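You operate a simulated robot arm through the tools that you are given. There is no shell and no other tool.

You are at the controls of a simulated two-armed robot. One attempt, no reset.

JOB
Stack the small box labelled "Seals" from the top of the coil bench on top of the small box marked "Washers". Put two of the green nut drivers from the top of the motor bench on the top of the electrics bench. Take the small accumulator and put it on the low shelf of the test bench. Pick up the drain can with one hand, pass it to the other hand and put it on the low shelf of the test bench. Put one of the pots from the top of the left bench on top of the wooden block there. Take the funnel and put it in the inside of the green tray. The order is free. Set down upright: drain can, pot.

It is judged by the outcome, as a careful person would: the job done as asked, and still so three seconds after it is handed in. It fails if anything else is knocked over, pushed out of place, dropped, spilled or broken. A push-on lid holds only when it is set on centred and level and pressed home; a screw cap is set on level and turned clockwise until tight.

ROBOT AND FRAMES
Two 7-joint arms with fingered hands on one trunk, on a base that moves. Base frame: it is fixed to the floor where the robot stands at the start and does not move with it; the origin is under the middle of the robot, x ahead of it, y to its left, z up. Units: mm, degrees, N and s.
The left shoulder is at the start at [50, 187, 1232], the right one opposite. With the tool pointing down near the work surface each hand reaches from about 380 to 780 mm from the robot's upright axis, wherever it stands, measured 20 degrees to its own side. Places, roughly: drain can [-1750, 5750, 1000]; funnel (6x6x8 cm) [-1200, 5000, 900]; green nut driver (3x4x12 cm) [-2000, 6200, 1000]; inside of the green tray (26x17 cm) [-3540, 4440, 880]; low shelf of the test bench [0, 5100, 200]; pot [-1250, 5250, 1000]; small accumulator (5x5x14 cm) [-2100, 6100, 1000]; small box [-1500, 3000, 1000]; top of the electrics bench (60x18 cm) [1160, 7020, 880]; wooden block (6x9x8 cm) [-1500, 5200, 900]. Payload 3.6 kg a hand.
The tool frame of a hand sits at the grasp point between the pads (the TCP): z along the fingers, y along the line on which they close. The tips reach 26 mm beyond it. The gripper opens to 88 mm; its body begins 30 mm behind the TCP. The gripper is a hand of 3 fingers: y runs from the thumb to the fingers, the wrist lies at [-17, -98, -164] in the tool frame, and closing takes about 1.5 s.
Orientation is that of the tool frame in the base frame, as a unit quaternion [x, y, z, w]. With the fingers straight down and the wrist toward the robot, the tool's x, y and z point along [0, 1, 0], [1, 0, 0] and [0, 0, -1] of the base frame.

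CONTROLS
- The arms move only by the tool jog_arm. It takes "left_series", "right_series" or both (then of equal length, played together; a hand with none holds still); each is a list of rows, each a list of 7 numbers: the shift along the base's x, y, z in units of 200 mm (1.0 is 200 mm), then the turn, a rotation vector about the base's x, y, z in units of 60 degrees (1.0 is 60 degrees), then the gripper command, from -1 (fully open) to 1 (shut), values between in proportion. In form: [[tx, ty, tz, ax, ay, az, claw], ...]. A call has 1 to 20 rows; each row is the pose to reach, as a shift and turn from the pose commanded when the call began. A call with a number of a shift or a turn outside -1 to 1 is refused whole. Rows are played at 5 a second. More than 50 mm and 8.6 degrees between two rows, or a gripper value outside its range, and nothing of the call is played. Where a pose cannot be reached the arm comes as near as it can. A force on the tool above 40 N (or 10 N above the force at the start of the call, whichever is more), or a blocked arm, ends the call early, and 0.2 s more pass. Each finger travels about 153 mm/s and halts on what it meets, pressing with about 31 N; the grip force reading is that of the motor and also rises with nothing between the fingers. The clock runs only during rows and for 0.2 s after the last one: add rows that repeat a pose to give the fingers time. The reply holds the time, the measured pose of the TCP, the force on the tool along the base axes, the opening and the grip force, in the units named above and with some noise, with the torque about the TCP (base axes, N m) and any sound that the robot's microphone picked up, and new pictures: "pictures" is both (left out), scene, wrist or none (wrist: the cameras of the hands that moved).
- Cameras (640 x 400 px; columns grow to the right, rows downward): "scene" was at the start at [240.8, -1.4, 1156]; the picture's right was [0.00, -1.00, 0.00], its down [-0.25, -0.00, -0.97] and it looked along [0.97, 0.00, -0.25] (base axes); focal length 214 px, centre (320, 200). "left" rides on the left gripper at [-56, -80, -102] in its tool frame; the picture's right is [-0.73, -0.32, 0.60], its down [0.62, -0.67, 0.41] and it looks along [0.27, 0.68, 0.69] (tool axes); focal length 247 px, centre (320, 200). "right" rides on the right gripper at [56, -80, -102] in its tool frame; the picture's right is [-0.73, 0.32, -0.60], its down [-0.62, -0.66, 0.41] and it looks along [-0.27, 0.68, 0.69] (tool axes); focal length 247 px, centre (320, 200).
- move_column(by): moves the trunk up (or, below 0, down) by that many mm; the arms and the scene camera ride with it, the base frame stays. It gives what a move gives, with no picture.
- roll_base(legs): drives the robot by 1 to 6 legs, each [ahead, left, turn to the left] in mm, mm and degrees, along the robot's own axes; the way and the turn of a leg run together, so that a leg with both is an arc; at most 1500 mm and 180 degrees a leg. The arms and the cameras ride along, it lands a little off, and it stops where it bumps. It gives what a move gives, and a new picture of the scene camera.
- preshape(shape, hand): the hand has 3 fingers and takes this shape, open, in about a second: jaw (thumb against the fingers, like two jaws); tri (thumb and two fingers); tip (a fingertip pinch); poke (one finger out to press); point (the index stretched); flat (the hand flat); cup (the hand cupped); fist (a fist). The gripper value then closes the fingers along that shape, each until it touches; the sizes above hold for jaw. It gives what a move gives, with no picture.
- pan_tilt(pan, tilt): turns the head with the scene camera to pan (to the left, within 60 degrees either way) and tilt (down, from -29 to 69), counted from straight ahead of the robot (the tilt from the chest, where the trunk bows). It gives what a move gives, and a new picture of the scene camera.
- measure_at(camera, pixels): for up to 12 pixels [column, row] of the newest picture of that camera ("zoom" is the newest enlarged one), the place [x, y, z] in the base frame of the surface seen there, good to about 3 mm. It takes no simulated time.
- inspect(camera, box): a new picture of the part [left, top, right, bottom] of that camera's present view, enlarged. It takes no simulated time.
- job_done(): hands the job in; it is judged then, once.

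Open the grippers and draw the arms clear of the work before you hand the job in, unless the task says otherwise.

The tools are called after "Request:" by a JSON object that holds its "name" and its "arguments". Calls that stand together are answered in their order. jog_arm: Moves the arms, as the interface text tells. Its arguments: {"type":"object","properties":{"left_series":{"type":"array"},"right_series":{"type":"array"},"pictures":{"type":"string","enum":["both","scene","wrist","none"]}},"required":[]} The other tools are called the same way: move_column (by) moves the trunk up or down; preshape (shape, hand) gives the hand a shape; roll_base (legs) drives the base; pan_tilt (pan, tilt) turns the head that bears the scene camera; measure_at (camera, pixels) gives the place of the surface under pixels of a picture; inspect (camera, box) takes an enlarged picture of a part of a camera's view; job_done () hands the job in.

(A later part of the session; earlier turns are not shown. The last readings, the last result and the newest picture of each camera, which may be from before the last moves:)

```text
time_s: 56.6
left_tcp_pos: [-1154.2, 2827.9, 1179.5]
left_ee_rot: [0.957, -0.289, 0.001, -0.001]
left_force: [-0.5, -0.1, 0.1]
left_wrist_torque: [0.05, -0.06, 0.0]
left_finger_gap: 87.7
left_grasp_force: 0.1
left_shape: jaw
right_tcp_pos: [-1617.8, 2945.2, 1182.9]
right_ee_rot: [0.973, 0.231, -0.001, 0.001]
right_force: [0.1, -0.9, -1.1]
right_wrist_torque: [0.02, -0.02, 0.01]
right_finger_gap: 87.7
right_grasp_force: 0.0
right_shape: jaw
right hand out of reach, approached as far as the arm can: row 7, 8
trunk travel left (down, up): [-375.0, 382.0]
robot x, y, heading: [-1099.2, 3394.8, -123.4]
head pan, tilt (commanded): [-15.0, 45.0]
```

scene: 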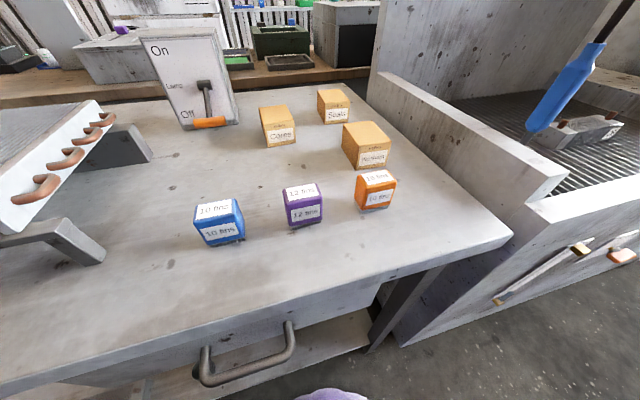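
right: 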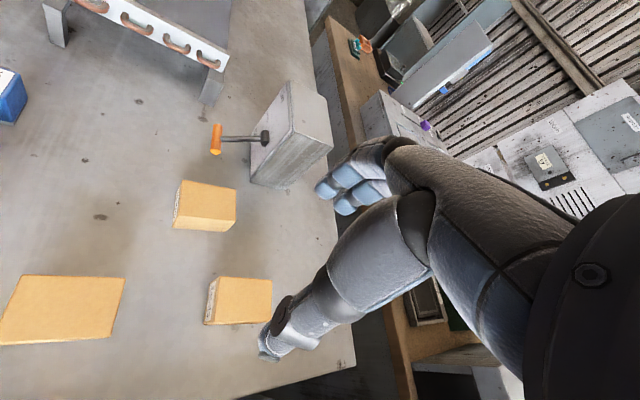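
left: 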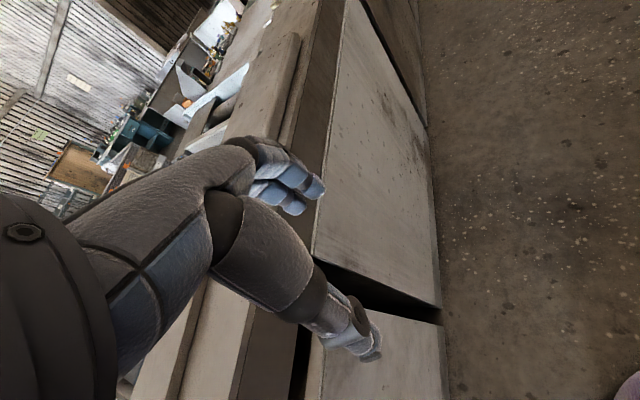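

Row 7–8 hit the reach limit, since the wrist goes outward in this turn. I measure the drawer handle and shelf so I can safely shift the base left and slightly closer, and then turn the hand the other way.

Request:
{"name": "measure_at", "arguments": {"camera": "scene", "pixels": [[205, 375], [250, 375], [292, 345], [330, 393], [320, 290], [290, 365], [480, 250], [420, 265]]}}

Request:
{"name": "jog_arm", "arguments": {"right_series": [[0, 0, 0, 0, 0, -0.125, -1], [0, 0, 0, 0, 0, -0.25, -1], [0, 0, 0, 0, 0, -0.375, -1], [0, 0, 0, 0, 0, -0.5, -1], [0, 0, 0, 0, 0, -0.625, -1], [0, 0, 0, 0, 0, -0.75, -1], [0, 0, 0, 0, 0, -0.875, -1], [0, 0, 0, 0, 0, -1.0, -1]], "pictures": "none"}}

```text
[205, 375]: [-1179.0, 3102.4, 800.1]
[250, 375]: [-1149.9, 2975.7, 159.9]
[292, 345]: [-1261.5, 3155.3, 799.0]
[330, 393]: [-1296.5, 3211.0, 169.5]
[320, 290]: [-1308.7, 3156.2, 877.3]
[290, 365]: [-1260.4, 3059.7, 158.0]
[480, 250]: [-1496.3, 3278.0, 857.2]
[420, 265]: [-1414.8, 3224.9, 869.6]
```

```text
time_s: 58.5
left_tcp_pos: [-1151.0, 2826.1, 1180.3]
left_ee_rot: [0.958, -0.288, 0.0, 0.0]
left_force: [-0.7, 0.4, 0.0]
left_wrist_torque: [0.01, 0.0, 0.02]
left_finger_gap: 87.8
left_grasp_force: 0.0
left_shape: jaw
right_tcp_pos: [-1615.7, 2944.7, 1181.6]
right_ee_rot: [0.957, -0.289, 0.0, 0.0]
right_force: [0.1, 0.5, -0.6]
right_wrist_torque: [-0.02, 0.0, 0.0]
right_finger_gap: 87.9
right_grasp_force: 0.1
right_shape: jaw
trunk travel left (down, up): [-375.0, 382.0]
robot x, y, heading: [-1095.7, 3397.4, -123.3]
head pan, tilt (commanded): [-15.0, 45.0]
```

The handle is 290 mm and the shelf edge 354 mm from my axis, so 40 mm more forward is safe; I also shift 90 mm left.

Request:
{"name": "roll_base", "arguments": {"legs": [[40, 90, 0]]}}

Request:
{"name": "jog_arm", "arguments": {"right_series": [[0, 0, 0, 0, 0, -0.125, -1], [0, 0, 0, 0, 0, -0.25, -1], [0, 0, 0, 0, 0, -0.375, -1], [0, 0, 0, 0, 0, -0.5, -1], [0, 0, 0, 0, 0, -0.625, -1], [0, 0, 0, 0, 0, -0.75, -1], [0, 0, 0, 0, 0, -0.875, -1], [0, 0, 0, 0, 0, -1.0, -1]], "pictures": "none"}}

```text
time_s: 59.6
left_tcp_pos: [-1098.8, 2743.5, 1180.0]
left_ee_rot: [0.958, -0.288, -0.001, 0.0]
left_force: [0.5, -0.6, -0.5]
left_wrist_torque: [0.02, 0.0, -0.01]
left_finger_gap: 87.8
left_grasp_force: 0.1
left_shape: jaw
right_tcp_pos: [-1563.0, 2862.2, 1181.7]
right_ee_rot: [0.958, -0.287, -0.001, 0.0]
right_force: [0.6, -1.1, 0.5]
right_wrist_torque: [0.05, 0.02, -0.02]
right_finger_gap: 87.6
right_grasp_force: 0.0
right_shape: jaw
trunk travel left (down, up): [-375.0, 382.0]
robot x, y, heading: [-1043.1, 3313.0, -123.2]
head pan, tilt (commanded): [-15.0, 45.0]
```

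scene: 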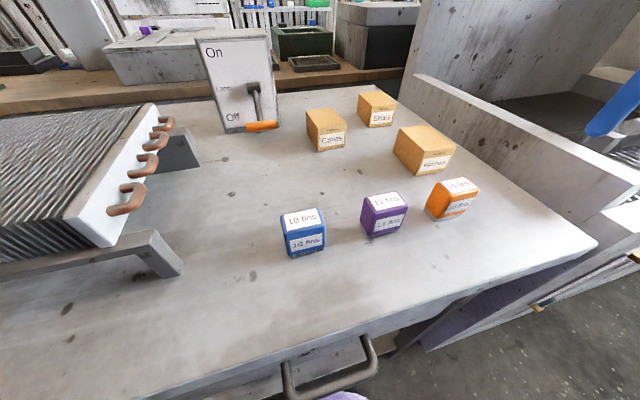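

```text
time_s: 61.4
left_tcp_pos: [-1099.4, 2746.1, 1180.0]
left_ee_rot: [0.957, -0.289, 0.0, -0.001]
left_force: [0.2, -0.5, -0.2]
left_wrist_torque: [0.0, 0.0, 0.01]
left_finger_gap: 87.6
left_grasp_force: 0.1
left_shape: jaw
right_tcp_pos: [-1561.5, 2862.7, 1182.0]
right_ee_rot: [-0.685, 0.729, 0.0, 0.001]
right_force: [0.8, -0.8, 0.3]
right_wrist_torque: [-0.02, -0.04, -0.03]
right_finger_gap: 87.5
right_grasp_force: 0.0
right_shape: jaw
trunk travel left (down, up): [-375.0, 382.0]
robot x, y, heading: [-1041.5, 3313.7, -123.4]
head pan, tilt (commanded): [-15.0, 45.0]
```

The turn to the other side works. I continue turning 33° and move to above Seals at z≈1000.

Request:
{"name": "jog_arm", "arguments": {"right_series": [[-0.07, 0.031, -0.1, 0, 0, -0.09, -1], [-0.14, 0.062, -0.25, 0, 0, -0.18, -1], [-0.21, 0.093, -0.4, 0, 0, -0.27, -1], [-0.28, 0.125, -0.57, 0, 0, -0.36, -1], [-0.35, 0.156, -0.74, 0, 0, -0.45, -1], [-0.4115, 0.1865, -0.91, 0, 0, -0.548, -1], [-0.4115, 0.1865, -0.91, 0, 0, -0.548, -1]], "pictures": "both"}}

```text
time_s: 63.0
left_tcp_pos: [-1098.6, 2745.9, 1178.9]
left_ee_rot: [0.957, -0.288, 0.001, -0.001]
left_force: [-0.2, -0.5, 0.5]
left_wrist_torque: [-0.01, 0.01, 0.01]
left_finger_gap: 87.5
left_grasp_force: 0.1
left_shape: jaw
right_tcp_pos: [-1633.2, 2919.9, 1000.9]
right_ee_rot: [-0.451, 0.893, 0.0, 0.0]
right_force: [-0.9, 0.3, -0.4]
right_wrist_torque: [0.0, 0.01, 0.04]
right_finger_gap: 88.0
right_grasp_force: 0.1
right_shape: jaw
right hand out of reach, approached as far as the arm can: row 5, 6, 7
trunk travel left (down, up): [-375.0, 382.0]
robot x, y, heading: [-1041.5, 3311.7, -123.5]
head pan, tilt (commanded): [-15.0, 45.0]
```

scene: 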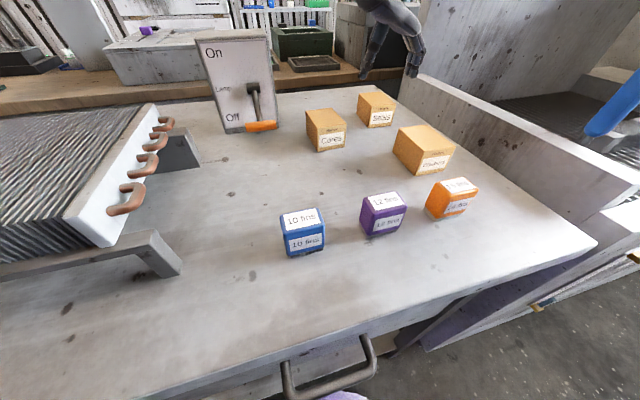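
right: 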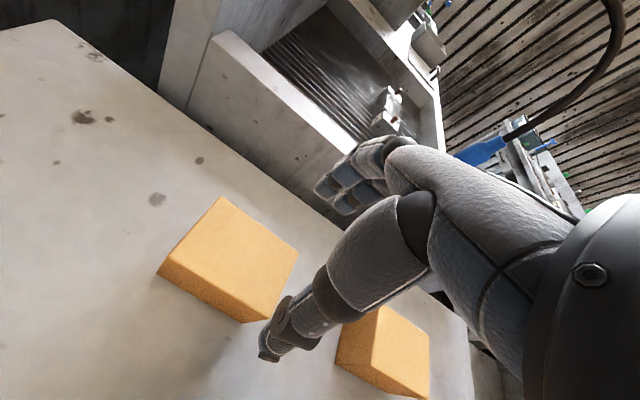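

The hand stops ~22 mm short of Seals. I raise the right hand, then lower the trunk 100 mm and creep 25 mm closer to gain reach.

Request:
{"name": "jog_arm", "arguments": {"right_series": [[0, 0, 0.2, 0, 0, 0, -1], [0, 0, 0.4, 0, 0, 0, -1], [0.05, 0.1, 0.55, 0, 0, 0, -1]], "pictures": "none"}}

Request:
{"name": "move_column", "arguments": {"by": -100}}

Request:
{"name": "roll_base", "arguments": {"legs": [[25, 0, 0]]}}

```text
time_s: 63.8
left_tcp_pos: [-1098.7, 2746.0, 1180.2]
left_ee_rot: [0.958, -0.288, 0.001, 0.0]
left_force: [0.6, 0.5, -0.7]
left_wrist_torque: [0.0, -0.01, -0.03]
left_finger_gap: 87.6
left_grasp_force: 0.1
left_shape: jaw
right_tcp_pos: [-1633.1, 2918.6, 1112.7]
right_ee_rot: [-0.451, 0.892, 0.001, 0.001]
right_force: [0.3, 0.4, -0.3]
right_wrist_torque: [0.01, 0.01, 0.0]
right_finger_gap: 88.0
right_grasp_force: 0.0
right_shape: jaw
right hand out of reach, approached as far as the arm can: row 3
trunk travel left (down, up): [-375.0, 382.0]
robot x, y, heading: [-1043.5, 3310.7, -123.1]
head pan, tilt (commanded): [-15.0, 45.0]
```

```text
time_s: 65.1
left_tcp_pos: [-1099.8, 2745.9, 1081.1]
left_ee_rot: [0.958, -0.288, 0.0, 0.001]
left_force: [0.1, -0.2, -0.5]
left_wrist_torque: [-0.01, 0.0, 0.0]
left_finger_gap: 87.6
left_grasp_force: 0.0
left_shape: jaw
right_tcp_pos: [-1644.2, 2903.0, 970.1]
right_ee_rot: [-0.45, 0.892, 0.018, 0.032]
right_force: [0.2, -0.3, 0.2]
right_wrist_torque: [0.0, 0.01, 0.01]
right_finger_gap: 87.7
right_grasp_force: 0.0
right_shape: jaw
trunk travel left (down, up): [-275.0, 482.0]
robot x, y, heading: [-1045.0, 3315.4, -123.2]
head pan, tilt (commanded): [-15.0, 45.0]
```

```text
time_s: 65.9
left_tcp_pos: [-1112.7, 2725.7, 1078.9]
left_ee_rot: [0.958, -0.287, 0.001, -0.001]
left_force: [0.8, -0.1, 0.3]
left_wrist_torque: [0.03, -0.02, 0.01]
left_finger_gap: 87.8
left_grasp_force: 0.1
left_shape: jaw
right_tcp_pos: [-1657.6, 2883.1, 966.6]
right_ee_rot: [-0.451, 0.892, 0.019, 0.034]
right_force: [-0.1, -0.4, 0.7]
right_wrist_torque: [0.04, 0.0, 0.0]
right_finger_gap: 87.8
right_grasp_force: 0.0
right_shape: jaw
trunk travel left (down, up): [-275.0, 482.0]
robot x, y, heading: [-1053.9, 3294.1, -123.6]
head pan, tilt (commanded): [-15.0, 45.0]
```

scene: 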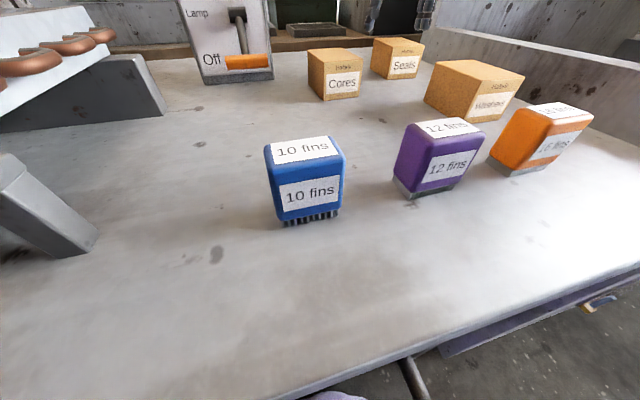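

The hand now hovers at (-1658, 2883, 967), a bit past Seals and slightly tilted. I raise and recentre with a small move and check the pose.

Request:
{"name": "jog_arm", "arguments": {"right_series": [[0.0, 0.0, 0.15, 0, 0, 0, -1], [0.07, 0.085, 0.2, 0, 0, 0, -1], [0.07, 0.085, 0.2, 0, 0, 0, -1]], "pictures": "both"}}

```text
time_s: 66.7
left_tcp_pos: [-1113.2, 2727.6, 1080.6]
left_ee_rot: [0.958, -0.288, 0.0, 0.0]
left_force: [-0.7, -0.7, 0.8]
left_wrist_torque: [-0.01, -0.01, -0.02]
left_finger_gap: 87.9
left_grasp_force: 0.0
left_shape: jaw
right_tcp_pos: [-1650.2, 2883.5, 1010.2]
right_ee_rot: [-0.45, 0.892, 0.019, 0.033]
right_force: [0.3, -0.1, -0.2]
right_wrist_torque: [-0.01, 0.02, 0.0]
right_finger_gap: 87.7
right_grasp_force: 0.1
right_shape: jaw
right hand out of reach, approached as far as the arm can: row 2, 3
trunk travel left (down, up): [-275.0, 482.0]
robot x, y, heading: [-1057.4, 3295.6, -123.5]
head pan, tilt (commanded): [-15.0, 45.0]
```

scene: 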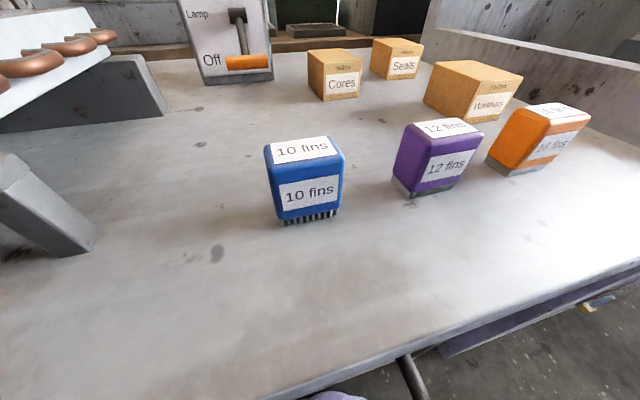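
right: 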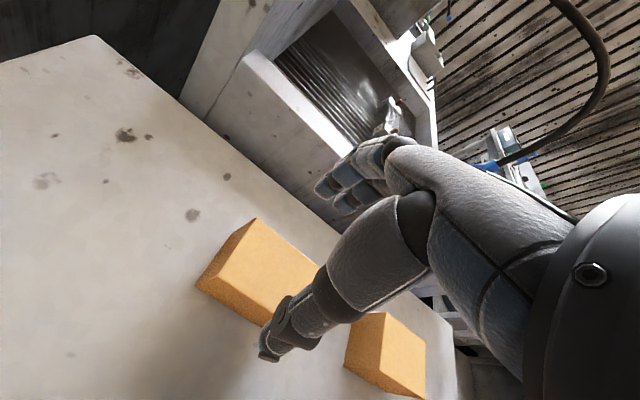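

The sideways wrist turn runs into joint limits there. I'll instead use the natural orientation (closing along the 74 mm depth), so I raise the hand, remove the tilt and turn it back.

Request:
{"name": "jog_arm", "arguments": {"right_series": [[0.1, 0.15, 0.2, -0.03, 0.02, 0, -1], [0.2, 0.3, 0.35, -0.062, 0.042, 0, -1], [0.2, 0.3, 0.35, -0.062, 0.042, 0, -1]], "pictures": "none"}}

Request:
{"name": "jog_arm", "arguments": {"right_series": [[0, 0, 0, 0, 0, 0.125, -1], [0, 0, 0, 0, 0, 0.25, -1], [0, 0, 0, 0, 0, 0.375, -1], [0, 0, 0, 0, 0, 0.5, -1], [0, 0, 0, 0, 0, 0.625, -1], [0, 0, 0, 0, 0, 0.75, -1], [0, 0, 0, 0, 0, 0.75, -1]], "pictures": "none"}}

```text
refused: row 1 steps farther than a row can; nothing moved
```

```text
time_s: 68.3
left_tcp_pos: [-1112.4, 2725.1, 1079.7]
left_ee_rot: [0.958, -0.288, 0.0, 0.0]
left_force: [0.2, 0.2, 0.2]
left_wrist_torque: [0.0, 0.0, -0.03]
left_finger_gap: 87.7
left_grasp_force: 0.1
left_shape: jaw
right_tcp_pos: [-1683.1, 2818.7, 1018.2]
right_ee_rot: [0.758, -0.652, -0.03, -0.024]
right_force: [0.1, 0.2, 0.4]
right_wrist_torque: [0.02, -0.01, -0.01]
right_finger_gap: 87.9
right_grasp_force: 0.1
right_shape: jaw
right hand out of reach, approached as far as the arm can: row 1, 2, 3, 4, 5, 6, 7
trunk travel left (down, up): [-275.0, 482.0]
robot x, y, heading: [-1055.1, 3295.0, -123.6]
head pan, tilt (commanded): [-15.0, 45.0]
```

The arm drifted outward while turning. I pull the hand back toward the robot and up to leave that awkward posture.

Request:
{"name": "jog_arm", "arguments": {"right_series": [[0.08, 0.12, 0.1, 0, 0, 0, -1], [0.16, 0.24, 0.2, 0, 0, 0, -1], [0.24, 0.36, 0.3, 0, 0, 0, -1], [0.32, 0.48, 0.4, 0, 0, 0, -1], [0.4, 0.6, 0.4, 0, 0, 0, -1], [0.4, 0.6, 0.4, 0, 0, 0, -1]], "pictures": "none"}}

```text
time_s: 69.7
left_tcp_pos: [-1110.6, 2726.8, 1079.3]
left_ee_rot: [0.958, -0.287, 0.0, 0.0]
left_force: [-0.7, -1.0, 0.5]
left_wrist_torque: [-0.01, -0.02, -0.02]
left_finger_gap: 87.7
left_grasp_force: 0.1
left_shape: jaw
right_tcp_pos: [-1660.9, 2826.7, 1116.1]
right_ee_rot: [0.758, -0.651, -0.031, -0.024]
right_force: [-0.2, -0.4, 0.2]
right_wrist_torque: [0.01, 0.03, 0.0]
right_finger_gap: 87.7
right_grasp_force: 0.1
right_shape: jaw
right hand out of reach, approached as far as the arm can: row 1, 2, 3, 4, 5, 6
trunk travel left (down, up): [-275.0, 482.0]
robot x, y, heading: [-1054.8, 3297.7, -123.5]
head pan, tilt (commanded): [-15.0, 45.0]
```

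Only z followed. I command a further pull toward the robot to see whether the commanded pose is still outside reach.

Request:
{"name": "jog_arm", "arguments": {"right_series": [[0.1, 0.15, 0, 0, 0, 0, -1], [0.2, 0.3, 0, 0, 0, 0, -1], [0.3, 0.45, 0, 0, 0, 0, -1], [0.4, 0.6, 0, 0, 0, 0, -1], [0.5, 0.75, 0, 0, 0, 0, -1], [0.6, 0.9, 0, 0, 0, 0, -1], [0.6, 0.9, 0, 0, 0, 0, -1]], "pictures": "both"}}

```text
time_s: 71.3
left_tcp_pos: [-1111.6, 2727.0, 1079.6]
left_ee_rot: [0.958, -0.287, 0.0, -0.002]
left_force: [0.3, 0.0, -0.1]
left_wrist_torque: [0.0, -0.01, 0.01]
left_finger_gap: 87.8
left_grasp_force: 0.0
left_shape: jaw
right_tcp_pos: [-1613.3, 2829.1, 1185.5]
right_ee_rot: [0.758, -0.651, -0.029, -0.024]
right_force: [0.3, -0.5, 0.0]
right_wrist_torque: [0.0, -0.01, -0.02]
right_finger_gap: 87.9
right_grasp_force: 0.0
right_shape: jaw
right hand out of reach, approached as far as the arm can: row 1, 2, 3, 4, 5, 6, 7
trunk travel left (down, up): [-275.0, 482.0]
robot x, y, heading: [-1057.9, 3299.5, -123.4]
head pan, tilt (commanded): [-15.0, 45.0]
```

scene: 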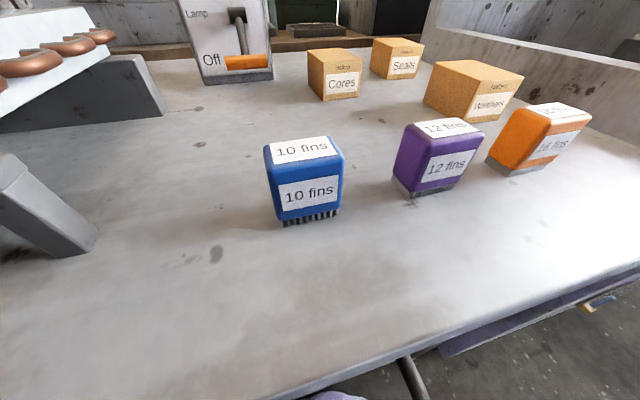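
right: 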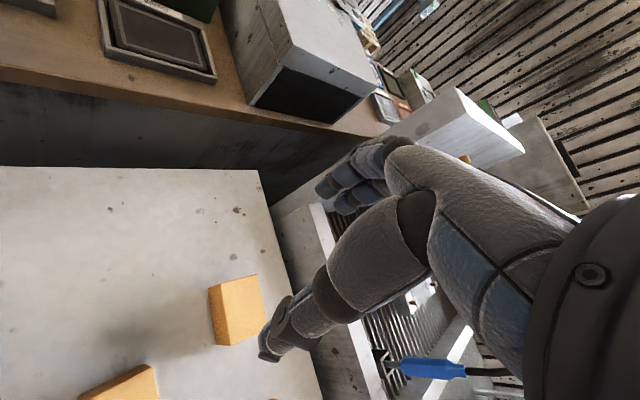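

The hand keeps sliding on a full-extension sphere (wrist ~625 mm from the shoulder), so the elbow is straight. I move it sideways to the robot's left, which should flex the elbow, then pull in.

Request:
{"name": "jog_arm", "arguments": {"right_series": [[0.16, -0.1, 0, 0, 0, 0, -1], [0.32, -0.2, 0, 0, 0, 0, -1], [0.48, -0.3, 0, 0, 0, 0, -1], [0.63, -0.41, 0, 0, 0, 0, -1], [0.75, -0.3, 0, 0, 0, 0, -1], [0.8, -0.15, 0, 0, 0, 0, -1], [0.85, 0.0, 0, 0, 0, 0, -1], [0.9, 0.15, 0, 0, 0, 0, -1], [0.9, 0.3, 0, 0, 0, 0, -1], [0.9, 0.4, 0, 0, 0, 0, -1]], "pictures": "none"}}

```text
time_s: 73.5
left_tcp_pos: [-1110.9, 2725.7, 1080.0]
left_ee_rot: [0.958, -0.287, -0.001, 0.0]
left_force: [1.2, -0.4, 0.0]
left_wrist_torque: [0.02, 0.02, 0.0]
left_finger_gap: 87.9
left_grasp_force: 0.0
left_shape: jaw
right_tcp_pos: [-1481.5, 2790.2, 1171.5]
right_ee_rot: [0.758, -0.651, -0.029, -0.024]
right_force: [-0.8, -0.6, -0.1]
right_wrist_torque: [0.03, 0.01, -0.01]
right_finger_gap: 87.9
right_grasp_force: 0.1
right_shape: jaw
right hand out of reach, approached as far as the arm can: row 1, 2, 3, 4, 5, 6, 7, 8, 9, 10
trunk travel left (down, up): [-275.0, 482.0]
robot x, y, heading: [-1060.4, 3292.2, -123.4]
head pan, tilt (commanded): [-15.0, 45.0]
```

Position still isn't tracking while orientation holds, so a wrist joint is likely at its limit. I untilt and turn the hand back toward the natural orientation.

Request:
{"name": "jog_arm", "arguments": {"right_series": [[0, 0, 0, -0.035, -0.006, 0, -1], [0, 0, 0, -0.071, -0.012, 0, -1], [0, 0, 0, -0.071, -0.012, 0, -1]], "pictures": "none"}}

Request:
{"name": "jog_arm", "arguments": {"right_series": [[0, 0, 0, 0, 0, 0.125, -1], [0, 0, 0, 0, 0, 0.25, -1], [0, 0, 0, 0, 0, 0.375, -1], [0, 0, 0, 0, 0, 0.5, -1], [0, 0, 0, 0, 0, 0.625, -1], [0, 0, 0, 0, 0, 0.75, -1], [0, 0, 0, 0, 0, 0.8, -1]], "pictures": "both"}}

```text
time_s: 74.3
left_tcp_pos: [-1110.6, 2726.9, 1079.6]
left_ee_rot: [0.958, -0.288, 0.001, 0.0]
left_force: [0.3, 0.5, 0.6]
left_wrist_torque: [-0.05, 0.01, 0.01]
left_finger_gap: 87.7
left_grasp_force: 0.1
left_shape: jaw
right_tcp_pos: [-1482.8, 2779.4, 1176.6]
right_ee_rot: [0.758, -0.652, -0.001, 0.0]
right_force: [0.5, 0.1, 0.5]
right_wrist_torque: [-0.02, 0.0, -0.02]
right_finger_gap: 87.8
right_grasp_force: 0.1
right_shape: jaw
right hand out of reach, approached as far as the arm can: row 1, 2, 3
trunk travel left (down, up): [-275.0, 482.0]
robot x, y, heading: [-1056.0, 3294.1, -123.5]
head pan, tilt (commanded): [-15.0, 45.0]
```

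```text
time_s: 75.9
left_tcp_pos: [-1112.7, 2727.3, 1078.9]
left_ee_rot: [0.958, -0.287, 0.0, 0.0]
left_force: [-0.3, -0.1, -0.9]
left_wrist_torque: [-0.02, 0.0, -0.04]
left_finger_gap: 87.9
left_grasp_force: 0.1
left_shape: jaw
right_tcp_pos: [-1493.9, 2740.8, 1193.9]
right_ee_rot: [0.958, -0.286, -0.001, 0.001]
right_force: [-0.1, -0.3, 0.1]
right_wrist_torque: [0.01, -0.01, 0.01]
right_finger_gap: 87.8
right_grasp_force: 0.1
right_shape: jaw
right hand out of reach, approached as far as the arm can: row 1, 2, 3, 4, 5, 6, 7
trunk travel left (down, up): [-275.0, 482.0]
robot x, y, heading: [-1055.5, 3293.3, -123.3]
head pan, tilt (commanded): [-15.0, 45.0]
```

scene: 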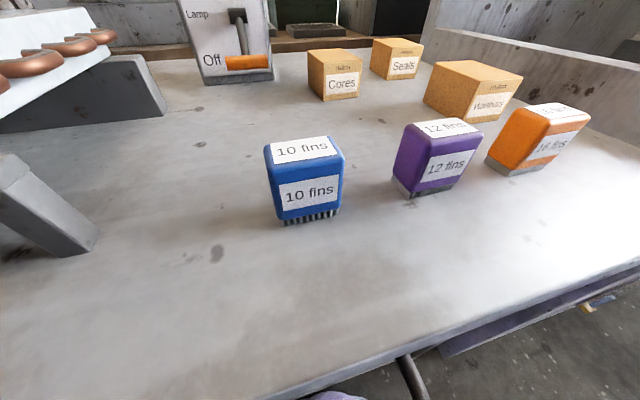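
right: 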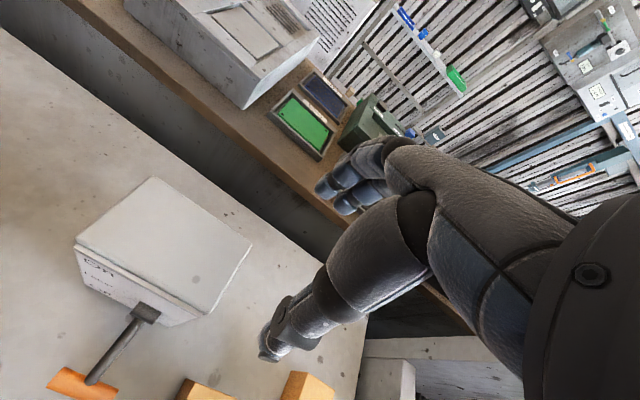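

Orientation is natural again at (-1494, 2741, 1194). Now I try pulling the hand straight back toward the robot and down.

Request:
{"name": "jog_arm", "arguments": {"right_series": [[0.1, 0.15, -0.05, 0, 0, 0, -1], [0.2, 0.3, -0.1, 0, 0, 0, -1], [0.3, 0.45, -0.15, 0, 0, 0, -1], [0.4, 0.6, -0.2, 0, 0, 0, -1], [0.4, 0.6, -0.2, 0, 0, 0, -1]], "pictures": "none"}}

```text
time_s: 77.1
left_tcp_pos: [-1110.4, 2726.9, 1080.5]
left_ee_rot: [0.958, -0.288, 0.0, 0.0]
left_force: [-0.4, 0.3, 1.1]
left_wrist_torque: [0.0, 0.03, 0.01]
left_finger_gap: 87.5
left_grasp_force: 0.1
left_shape: jaw
right_tcp_pos: [-1441.2, 2734.8, 1209.5]
right_ee_rot: [0.958, -0.287, -0.001, 0.001]
right_force: [0.3, 0.1, 0.4]
right_wrist_torque: [0.01, 0.01, -0.01]
right_finger_gap: 88.1
right_grasp_force: 0.1
right_shape: jaw
right hand out of reach, approached as far as the arm can: row 1, 2, 3, 4, 5
trunk travel left (down, up): [-275.0, 482.0]
robot x, y, heading: [-1057.1, 3293.3, -123.4]
head pan, tilt (commanded): [-15.0, 45.0]
```

Still stretched. I command up-and-back, the direction in which the elbow flexes.

Request:
{"name": "jog_arm", "arguments": {"right_series": [[0.05, 0.075, 0.15, 0, 0, 0, -1], [0.1, 0.15, 0.3, 0, 0, 0, -1], [0.15, 0.225, 0.45, 0, 0, 0, -1], [0.2, 0.3, 0.6, 0, 0, 0, -1], [0.25, 0.375, 0.75, 0, 0, 0, -1], [0.3, 0.45, 0.9, 0, 0, 0, -1], [0.4, 0.6, 0.9, 0, 0, 0, -1], [0.5, 0.75, 0.9, 0, 0, 0, -1], [0.5, 0.75, 0.9, 0, 0, 0, -1]], "pictures": "scene"}}

```text
time_s: 79.1
left_tcp_pos: [-1112.5, 2726.2, 1080.1]
left_ee_rot: [0.958, -0.287, 0.001, -0.001]
left_force: [0.6, 0.8, 0.1]
left_wrist_torque: [-0.03, -0.01, 0.0]
left_finger_gap: 87.6
left_grasp_force: 0.1
left_shape: jaw
right_tcp_pos: [-1338.0, 2867.1, 1403.9]
right_ee_rot: [0.958, -0.288, 0.0, -0.001]
right_force: [0.1, 0.0, 0.6]
right_wrist_torque: [-0.01, 0.02, -0.02]
right_finger_gap: 88.3
right_grasp_force: 0.0
right_shape: jaw
right hand out of reach, approached as far as the arm can: row 4, 5, 6, 8, 9
trunk travel left (down, up): [-275.0, 482.0]
robot x, y, heading: [-1052.8, 3294.7, -123.5]
head pan, tilt (commanded): [-15.0, 45.0]
```

scene: 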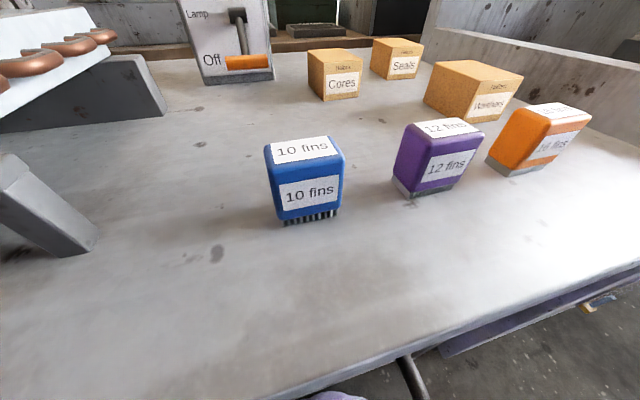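

It is tracking again. I bring the hand right and down toward its original ready posture.

Request:
{"name": "jog_arm", "arguments": {"right_series": [[-0.05, 0.15, 0, 0, 0, 0, -1], [-0.2, 0.28, -0.05, 0, 0, 0, -1], [-0.35, 0.38, -0.15, 0, 0, 0, -1], [-0.5, 0.48, -0.3, 0, 0, 0, -1], [-0.65, 0.58, -0.45, 0, 0, 0, -1], [-0.75, 0.6, -0.6, 0, 0, 0, -1], [-0.75, 0.6, -0.8, 0, 0, 0, -1], [-0.75, 0.6, -1.0, 0, 0, 0, -1], [-0.75, 0.6, -1.0, 0, 0, 0, -1]], "pictures": "none"}}

```text
time_s: 81.1
left_tcp_pos: [-1111.5, 2727.8, 1079.8]
left_ee_rot: [0.958, -0.287, -0.001, 0.0]
left_force: [0.9, 0.2, 0.0]
left_wrist_torque: [0.0, -0.02, -0.01]
left_finger_gap: 87.8
left_grasp_force: 0.1
left_shape: jaw
right_tcp_pos: [-1338.4, 2867.5, 1405.6]
right_ee_rot: [0.958, -0.287, 0.0, 0.001]
right_force: [-0.6, -0.4, 0.2]
right_wrist_torque: [-0.02, 0.04, -0.02]
right_finger_gap: 88.1
right_grasp_force: 0.0
right_shape: jaw
right hand out of reach, approached as far as the arm can: row 1, 2, 3, 4, 5, 6, 7, 8, 9
trunk travel left (down, up): [-275.0, 482.0]
robot x, y, heading: [-1056.1, 3295.3, -123.3]
head pan, tilt (commanded): [-15.0, 45.0]
```

That did not move at all. I probe with small single-direction rows to find which directions are free.

Request:
{"name": "jog_arm", "arguments": {"right_series": [[0, 0, 0.1, 0, 0, 0, -1], [0, 0, 0.2, 0, 0, 0, -1]], "pictures": "none"}}

Request:
{"name": "jog_arm", "arguments": {"right_series": [[0.08, -0.055, 0, 0, 0, 0, -1], [0.16, -0.11, 0, 0, 0, 0, -1]], "pictures": "none"}}

Request:
{"name": "jog_arm", "arguments": {"right_series": [[0.055, 0.08, 0, 0, 0, 0, -1], [0.11, 0.16, 0, 0, 0, 0, -1]], "pictures": "none"}}

```text
time_s: 81.7
left_tcp_pos: [-1112.5, 2726.6, 1080.0]
left_ee_rot: [0.958, -0.287, 0.0, -0.001]
left_force: [0.1, -0.3, -0.2]
left_wrist_torque: [0.01, -0.02, -0.02]
left_finger_gap: 87.8
left_grasp_force: 0.1
left_shape: jaw
right_tcp_pos: [-1335.9, 2882.3, 1419.4]
right_ee_rot: [0.958, -0.286, 0.0, 0.001]
right_force: [-0.5, -0.1, -0.3]
right_wrist_torque: [0.01, -0.03, 0.0]
right_finger_gap: 88.0
right_grasp_force: 0.1
right_shape: jaw
right hand out of reach, approached as far as the arm can: row 1, 2
trunk travel left (down, up): [-275.0, 482.0]
robot x, y, heading: [-1057.3, 3294.1, -123.1]
head pan, tilt (commanded): [-15.0, 45.0]
```

```text
time_s: 82.3
left_tcp_pos: [-1111.8, 2726.4, 1079.0]
left_ee_rot: [0.958, -0.288, 0.001, 0.001]
left_force: [-0.3, 0.5, 0.0]
left_wrist_torque: [0.02, 0.02, -0.01]
left_finger_gap: 87.8
left_grasp_force: 0.0
left_shape: jaw
right_tcp_pos: [-1323.0, 2876.4, 1412.6]
right_ee_rot: [0.958, -0.287, 0.0, 0.0]
right_force: [-0.5, -0.4, 0.2]
right_wrist_torque: [-0.01, 0.04, 0.01]
right_finger_gap: 88.2
right_grasp_force: 0.1
right_shape: jaw
right hand out of reach, approached as far as the arm can: row 1, 2
trunk travel left (down, up): [-275.0, 482.0]
robot x, y, heading: [-1056.0, 3295.0, -123.4]
head pan, tilt (commanded): [-15.0, 45.0]
```

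```text
time_s: 82.9
left_tcp_pos: [-1111.9, 2727.0, 1080.0]
left_ee_rot: [0.958, -0.287, 0.0, 0.0]
left_force: [0.0, -0.3, 0.5]
left_wrist_torque: [-0.01, 0.01, 0.01]
left_finger_gap: 87.9
left_grasp_force: 0.1
left_shape: jaw
right_tcp_pos: [-1306.8, 2900.1, 1444.4]
right_ee_rot: [0.959, -0.28, 0.015, 0.05]
right_force: [0.4, 0.1, -0.8]
right_wrist_torque: [0.0, 0.02, -0.01]
right_finger_gap: 88.0
right_grasp_force: 0.0
right_shape: jaw
right hand out of reach, approached as far as the arm can: row 1, 2
trunk travel left (down, up): [-275.0, 482.0]
robot x, y, heading: [-1054.2, 3296.5, -123.2]
head pan, tilt (commanded): [-15.0, 45.0]
```

The right arm is in an awkward configuration. I pan the head right to see its elbow.

Request:
{"name": "pan_tilt", "arguments": {"pan": -45, "tilt": -10}}

```text
time_s: 84.2
left_tcp_pos: [-1111.4, 2727.0, 1079.7]
left_ee_rot: [0.958, -0.288, 0.001, 0.0]
left_force: [0.6, 0.7, 0.5]
left_wrist_torque: [0.01, 0.0, 0.05]
left_finger_gap: 87.5
left_grasp_force: 0.1
left_shape: jaw
right_tcp_pos: [-1307.4, 2898.6, 1444.9]
right_ee_rot: [0.958, -0.28, 0.017, 0.05]
right_force: [0.5, -0.3, 0.0]
right_wrist_torque: [0.02, -0.02, -0.01]
right_finger_gap: 87.8
right_grasp_force: 0.0
right_shape: jaw
trunk travel left (down, up): [-275.0, 482.0]
robot x, y, heading: [-1055.5, 3296.3, -123.4]
head pan, tilt (commanded): [-45.0, -10.0]
```

scene: 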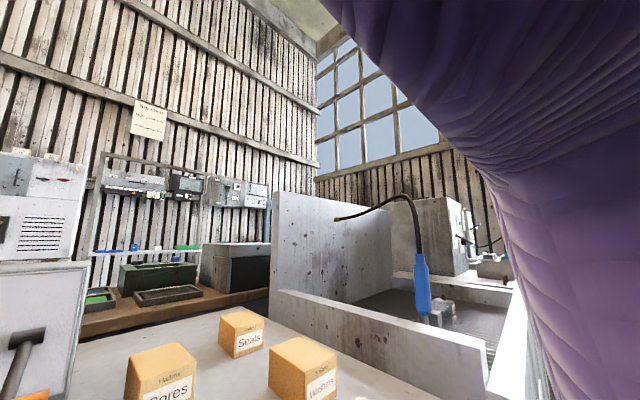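

The arm is stretched straight, pointing up-forward (wrist ~603 mm from the shoulder). I try commanding straight down, which should need elbow flexion.

Request:
{"name": "jog_arm", "arguments": {"right_series": [[0, 0, -0.2, 0, 0, 0, -1], [0, 0, -0.4, 0, 0, 0, -1], [0, 0, -0.6, 0, 0, 0, -1], [0, 0, -0.8, 0, 0, 0, -1], [0, 0, -1.0, 0, 0, 0, -1]], "pictures": "none"}}

Request:
{"name": "jog_arm", "arguments": {"right_series": [[-0.16, 0.11, 0, 0, 0, 0, -1], [-0.33, 0.22, 0, 0, 0, 0, -1], [-0.5, 0.33, 0, 0, 0, 0, -1], [-0.67, 0.44, 0, 0, 0, 0, -1]], "pictures": "none"}}

```text
time_s: 85.4
left_tcp_pos: [-1111.7, 2725.9, 1079.7]
left_ee_rot: [0.958, -0.288, 0.001, -0.002]
left_force: [0.9, 0.3, 0.3]
left_wrist_torque: [0.01, 0.0, 0.0]
left_finger_gap: 87.8
left_grasp_force: 0.0
left_shape: jaw
right_tcp_pos: [-1303.0, 2908.2, 1214.1]
right_ee_rot: [0.958, -0.287, 0.0, 0.002]
right_force: [1.2, 0.0, 0.0]
right_wrist_torque: [-0.04, 0.03, 0.01]
right_finger_gap: 88.0
right_grasp_force: 0.2
right_shape: jaw
trunk travel left (down, up): [-275.0, 482.0]
robot x, y, heading: [-1054.6, 3294.0, -123.5]
head pan, tilt (commanded): [-45.0, -10.0]
```

```text
time_s: 86.4
left_tcp_pos: [-1111.4, 2726.8, 1079.6]
left_ee_rot: [0.958, -0.287, 0.0, 0.0]
left_force: [0.6, -0.3, -0.8]
left_wrist_torque: [-0.01, -0.03, 0.03]
left_finger_gap: 87.4
left_grasp_force: 0.0
left_shape: jaw
right_tcp_pos: [-1435.3, 2997.7, 1215.3]
right_ee_rot: [0.958, -0.287, -0.001, 0.002]
right_force: [-0.2, 0.1, -0.5]
right_wrist_torque: [0.0, 0.01, -0.03]
right_finger_gap: 87.9
right_grasp_force: 0.0
right_shape: jaw
trunk travel left (down, up): [-275.0, 482.0]
robot x, y, heading: [-1056.2, 3297.3, -123.5]
head pan, tilt (commanded): [-45.0, -10.0]
```

Recovered: the arm tracks again at (-1435, 2998, 1215). I now move it above Seals in the natural orientation, staying high.

Request:
{"name": "jog_arm", "arguments": {"right_series": [[-0.15, -0.07, -0.1, 0, 0, -0.01, -1], [-0.3, -0.14, -0.2, 0, 0, -0.02, -1], [-0.45, -0.21, -0.3, 0, 0, -0.03, -1], [-0.6, -0.28, -0.45, 0, 0, -0.042, -1], [-0.75, -0.35, -0.6, 0, 0, -0.042, -1], [-0.9, -0.42, -0.7, 0, 0, -0.042, -1], [-0.98, -0.47, -0.75, 0, 0, -0.042, -1]], "pictures": "none"}}

Request:
{"name": "pan_tilt", "arguments": {"pan": -25, "tilt": 25}}

```text
time_s: 88.0
left_tcp_pos: [-1110.9, 2725.9, 1080.1]
left_ee_rot: [0.958, -0.286, 0.0, -0.001]
left_force: [-0.1, 0.2, 0.0]
left_wrist_torque: [0.01, -0.02, -0.03]
left_finger_gap: 88.0
left_grasp_force: 0.1
left_shape: jaw
right_tcp_pos: [-1631.3, 2901.1, 1065.2]
right_ee_rot: [0.951, -0.309, 0.0, 0.002]
right_force: [-0.1, 0.4, -0.1]
right_wrist_torque: [-0.02, 0.0, -0.03]
right_finger_gap: 87.7
right_grasp_force: 0.1
right_shape: jaw
trunk travel left (down, up): [-275.0, 482.0]
robot x, y, heading: [-1057.9, 3294.6, -123.5]
head pan, tilt (commanded): [-45.0, -10.0]
```

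```text
time_s: 89.0
left_tcp_pos: [-1111.6, 2727.1, 1080.6]
left_ee_rot: [0.958, -0.287, 0.0, 0.0]
left_force: [0.4, -0.2, 0.3]
left_wrist_torque: [-0.02, 0.04, -0.04]
left_finger_gap: 87.6
left_grasp_force: 0.0
left_shape: jaw
right_tcp_pos: [-1630.6, 2903.2, 1066.2]
right_ee_rot: [0.951, -0.308, 0.0, 0.002]
right_force: [0.0, -0.2, -0.8]
right_wrist_torque: [0.0, 0.02, -0.04]
right_finger_gap: 88.1
right_grasp_force: 0.0
right_shape: jaw
trunk travel left (down, up): [-275.0, 482.0]
robot x, y, heading: [-1058.4, 3297.9, -123.6]
head pan, tilt (commanded): [-25.0, 25.0]
```

scene: 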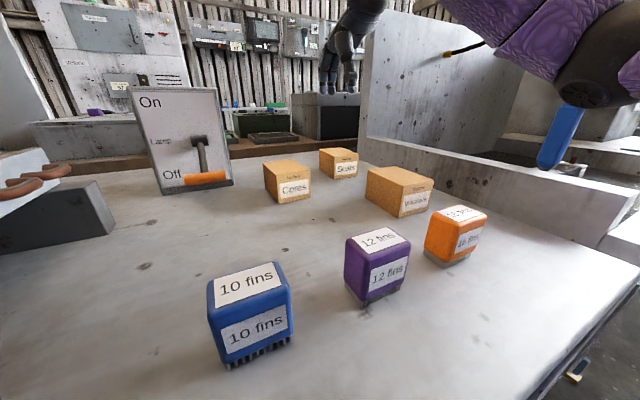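

The elbow shows near the blue gun in the picture at (590, 85); I measure whether they are actually close, and zoom on the Seals box.

Request:
{"name": "measure_at", "arguments": {"camera": "scene", "pixels": [[580, 95], [600, 100], [565, 140], [540, 165], [480, 45], [450, 50], [620, 60], [640, 90]]}}

Request:
{"name": "inspect", "arguments": {"camera": "scene", "box": [300, 130, 400, 192]}}

```text
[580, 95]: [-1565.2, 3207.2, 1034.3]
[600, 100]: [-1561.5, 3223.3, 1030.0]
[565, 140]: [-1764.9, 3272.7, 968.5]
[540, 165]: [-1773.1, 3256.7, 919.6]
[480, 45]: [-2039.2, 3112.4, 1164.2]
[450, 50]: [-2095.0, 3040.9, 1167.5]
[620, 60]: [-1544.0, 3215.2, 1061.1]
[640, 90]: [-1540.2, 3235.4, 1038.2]
```

```text
6.40 times, centred on (350, 161) of scene
```

zoom: 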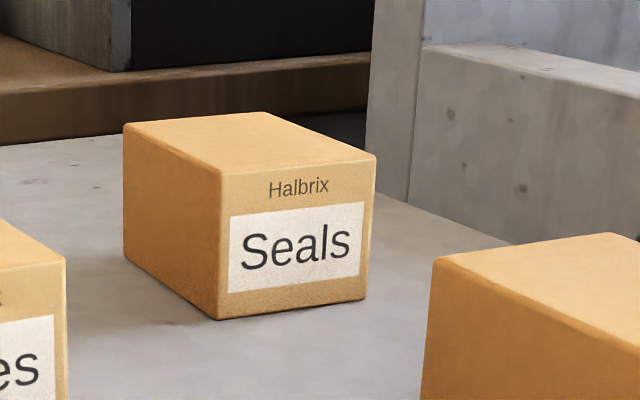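

The elbow is 200 mm from the gun, fine, but I raise the trunk back 100 mm for more elbow clearance, after measuring the box corners again.

Request:
{"name": "measure_at", "arguments": {"camera": "zoom", "pixels": [[130, 127], [262, 117], [222, 172], [370, 158], [245, 140], [218, 312], [360, 295], [125, 250], [180, 220], [300, 305]]}}

Request:
{"name": "move_column", "arguments": {"by": 100}}

```text
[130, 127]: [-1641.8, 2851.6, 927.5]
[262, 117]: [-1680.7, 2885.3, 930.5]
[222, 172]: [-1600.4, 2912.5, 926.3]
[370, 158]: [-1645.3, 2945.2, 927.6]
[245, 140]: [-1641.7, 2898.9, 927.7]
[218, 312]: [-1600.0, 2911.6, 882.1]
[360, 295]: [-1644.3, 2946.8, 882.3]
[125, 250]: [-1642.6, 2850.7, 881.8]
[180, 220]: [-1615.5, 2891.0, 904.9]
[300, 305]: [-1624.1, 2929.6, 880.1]
```

```text
time_s: 90.3
left_tcp_pos: [-1112.3, 2725.6, 1179.1]
left_ee_rot: [0.958, -0.288, 0.0, 0.0]
left_force: [-0.9, -0.5, -0.8]
left_wrist_torque: [0.0, -0.02, 0.01]
left_finger_gap: 87.9
left_grasp_force: 0.1
left_shape: jaw
right_tcp_pos: [-1633.7, 2902.5, 1165.3]
right_ee_rot: [0.952, -0.308, 0.0, 0.001]
right_force: [0.3, -0.6, -1.0]
right_wrist_torque: [-0.02, 0.01, -0.02]
right_finger_gap: 87.9
right_grasp_force: 0.0
right_shape: jaw
trunk travel left (down, up): [-375.0, 382.0]
robot x, y, heading: [-1058.3, 3296.0, -123.4]
head pan, tilt (commanded): [-25.0, 25.0]
```

The Seals centre is (-1643, 2899.4), depth 73 mm at 54°, matching the hand's 54.1°. I descend to just above the box and check with the wrist camera.

Request:
{"name": "jog_arm", "arguments": {"right_series": [[-0.02, -0.005, -0.2, 0, 0, 0, -1], [-0.046, -0.015, -0.4, 0, 0, 0, -1], [-0.046, -0.015, -0.6, 0, 0, 0, -1], [-0.046, -0.015, -0.8, 0, 0, 0, -1], [-0.046, -0.015, -1.0, 0, 0, 0, -1], [-0.046, -0.015, -1.0, 0, 0, 0, -1]], "pictures": "both"}}

```text
time_s: 91.7
left_tcp_pos: [-1111.8, 2726.4, 1179.6]
left_ee_rot: [0.958, -0.287, 0.0, 0.0]
left_force: [0.6, 0.1, -0.1]
left_wrist_torque: [0.03, -0.02, 0.02]
left_finger_gap: 88.1
left_grasp_force: 0.0
left_shape: jaw
right_tcp_pos: [-1640.9, 2902.4, 966.4]
right_ee_rot: [0.951, -0.308, 0.0, 0.002]
right_force: [-0.3, 1.5, -0.2]
right_wrist_torque: [0.01, -0.02, 0.01]
right_finger_gap: 87.9
right_grasp_force: 0.0
right_shape: jaw
trunk travel left (down, up): [-375.0, 382.0]
robot x, y, heading: [-1057.9, 3298.5, -123.3]
head pan, tilt (commanded): [-25.0, 25.0]
```

scene: 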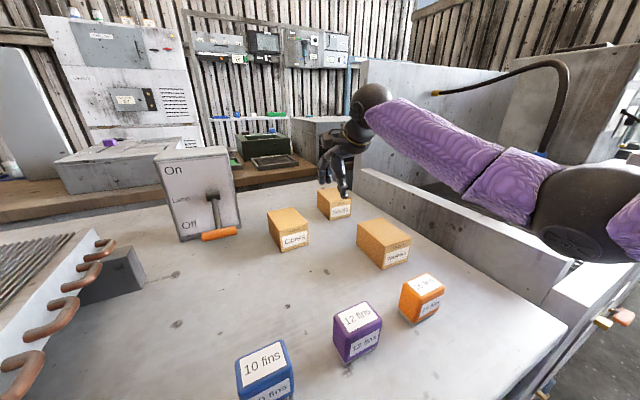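
right: 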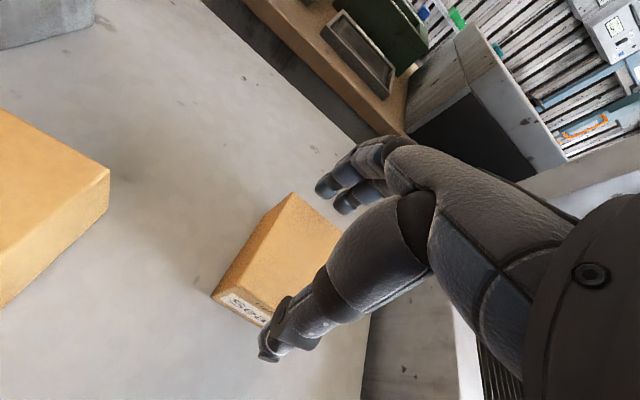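

The hand straddles the Seals box; I zoom in to check that thumb and fingers clear its two faces.

Request:
{"name": "inspect", "arguments": {"camera": "scene", "box": [290, 130, 390, 230]}}

Request:
{"name": "measure_at", "arguments": {"camera": "scene", "pixels": [[324, 185], [343, 196], [346, 190], [330, 200], [340, 205], [335, 170]]}}

Request:
{"name": "measure_at", "arguments": {"camera": "right", "pixels": [[270, 355], [275, 340], [330, 190], [345, 205], [296, 195], [335, 230], [215, 300], [265, 320]]}}

```text
4.00 times, centred on (340, 180) of scene
```

zoom: 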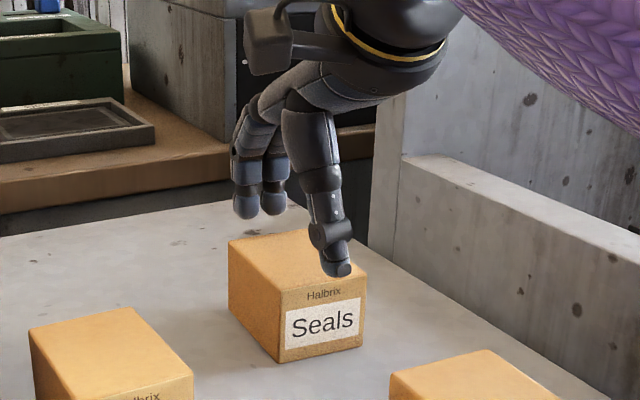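

```text
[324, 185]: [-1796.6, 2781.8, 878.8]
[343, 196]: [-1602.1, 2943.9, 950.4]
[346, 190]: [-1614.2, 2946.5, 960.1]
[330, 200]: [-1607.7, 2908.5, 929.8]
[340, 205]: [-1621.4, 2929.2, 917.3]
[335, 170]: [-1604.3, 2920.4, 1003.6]
```

```text
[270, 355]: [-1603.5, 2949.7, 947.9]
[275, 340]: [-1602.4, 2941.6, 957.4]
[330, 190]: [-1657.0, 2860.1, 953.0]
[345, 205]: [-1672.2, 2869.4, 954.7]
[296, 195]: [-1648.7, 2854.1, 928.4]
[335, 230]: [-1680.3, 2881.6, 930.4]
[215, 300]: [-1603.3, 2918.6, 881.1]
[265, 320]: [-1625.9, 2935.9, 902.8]
```

The fingers look slightly toward the robot side; I nudge 2.5 mm deeper and take another reading.

Request:
{"name": "jog_arm", "arguments": {"right_series": [[-0.0075, -0.01, 0, 0, 0, 0, -1], [-0.0075, -0.01, 0, 0, 0, 0, -1]], "pictures": "none"}}

Request:
{"name": "jog_arm", "arguments": {"right_series": [[0, 0, -0.05, 0, 0, 0, -1], [0, 0, -0.05, 0, 0, 0, -1]], "pictures": "wrist"}}

```text
time_s: 92.3
left_tcp_pos: [-1111.7, 2726.2, 1180.6]
left_ee_rot: [0.958, -0.288, -0.001, 0.0]
left_force: [0.3, 0.2, 0.4]
left_wrist_torque: [0.01, 0.01, 0.0]
left_finger_gap: 87.7
left_grasp_force: 0.2
left_shape: jaw
right_tcp_pos: [-1642.9, 2899.3, 966.3]
right_ee_rot: [0.952, -0.307, -0.001, 0.002]
right_force: [0.2, 0.8, 0.3]
right_wrist_torque: [0.01, -0.02, 0.01]
right_finger_gap: 87.8
right_grasp_force: 0.1
right_shape: jaw
trunk travel left (down, up): [-375.0, 382.0]
robot x, y, heading: [-1058.2, 3293.6, -123.5]
head pan, tilt (commanded): [-25.0, 25.0]
```

```text
time_s: 92.9
left_tcp_pos: [-1111.4, 2727.3, 1179.7]
left_ee_rot: [0.958, -0.287, 0.001, 0.001]
left_force: [-0.4, -0.6, 1.8]
left_wrist_torque: [0.03, 0.03, 0.02]
left_finger_gap: 87.7
left_grasp_force: 0.0
left_shape: jaw
right_tcp_pos: [-1642.9, 2898.9, 956.1]
right_ee_rot: [0.951, -0.308, 0.0, 0.001]
right_force: [0.2, -0.2, -0.2]
right_wrist_torque: [0.0, 0.02, 0.0]
right_finger_gap: 87.8
right_grasp_force: 0.0
right_shape: jaw
trunk travel left (down, up): [-375.0, 382.0]
robot x, y, heading: [-1059.2, 3294.2, -123.5]
head pan, tilt (commanded): [-25.0, 25.0]
```

right: 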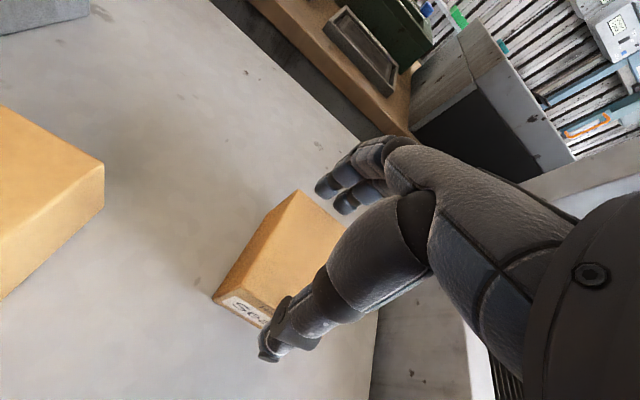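

TCP is centred at (-1642.9, 2899). I descend to z≈911 in small steps.

Request:
{"name": "jog_arm", "arguments": {"right_series": [[0, 0, -0.06, 0, 0, 0, -1], [0, 0, -0.12, 0, 0, 0, -1], [0, 0, -0.18, 0, 0, 0, -1], [0, 0, -0.225, 0, 0, 0, -1]], "pictures": "both"}}

```text
time_s: 93.9
left_tcp_pos: [-1111.3, 2727.0, 1180.6]
left_ee_rot: [0.958, -0.287, 0.0, -0.001]
left_force: [0.1, -0.1, -0.7]
left_wrist_torque: [-0.03, -0.03, 0.0]
left_finger_gap: 87.6
left_grasp_force: 0.1
left_shape: jaw
right_tcp_pos: [-1642.4, 2898.0, 912.0]
right_ee_rot: [0.952, -0.307, -0.001, 0.002]
right_force: [0.5, 0.1, 7.0]
right_wrist_torque: [-0.04, -0.01, 0.03]
right_finger_gap: 88.0
right_grasp_force: 0.0
right_shape: jaw
trunk travel left (down, up): [-375.0, 382.0]
robot x, y, heading: [-1058.1, 3293.7, -123.4]
head pan, tilt (commanded): [-25.0, 25.0]
```

scene: 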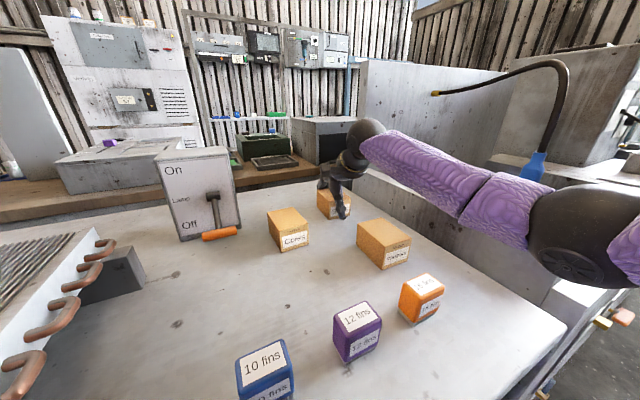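
right: 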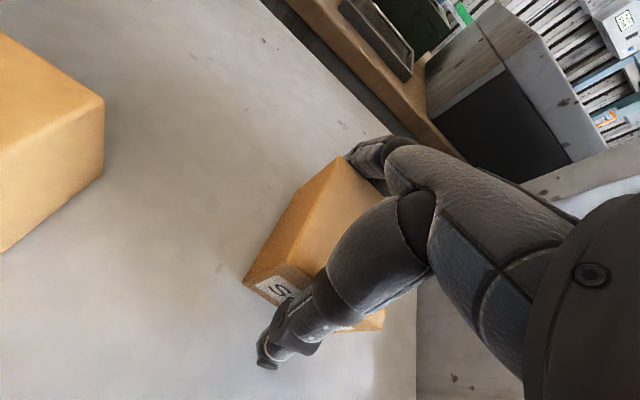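

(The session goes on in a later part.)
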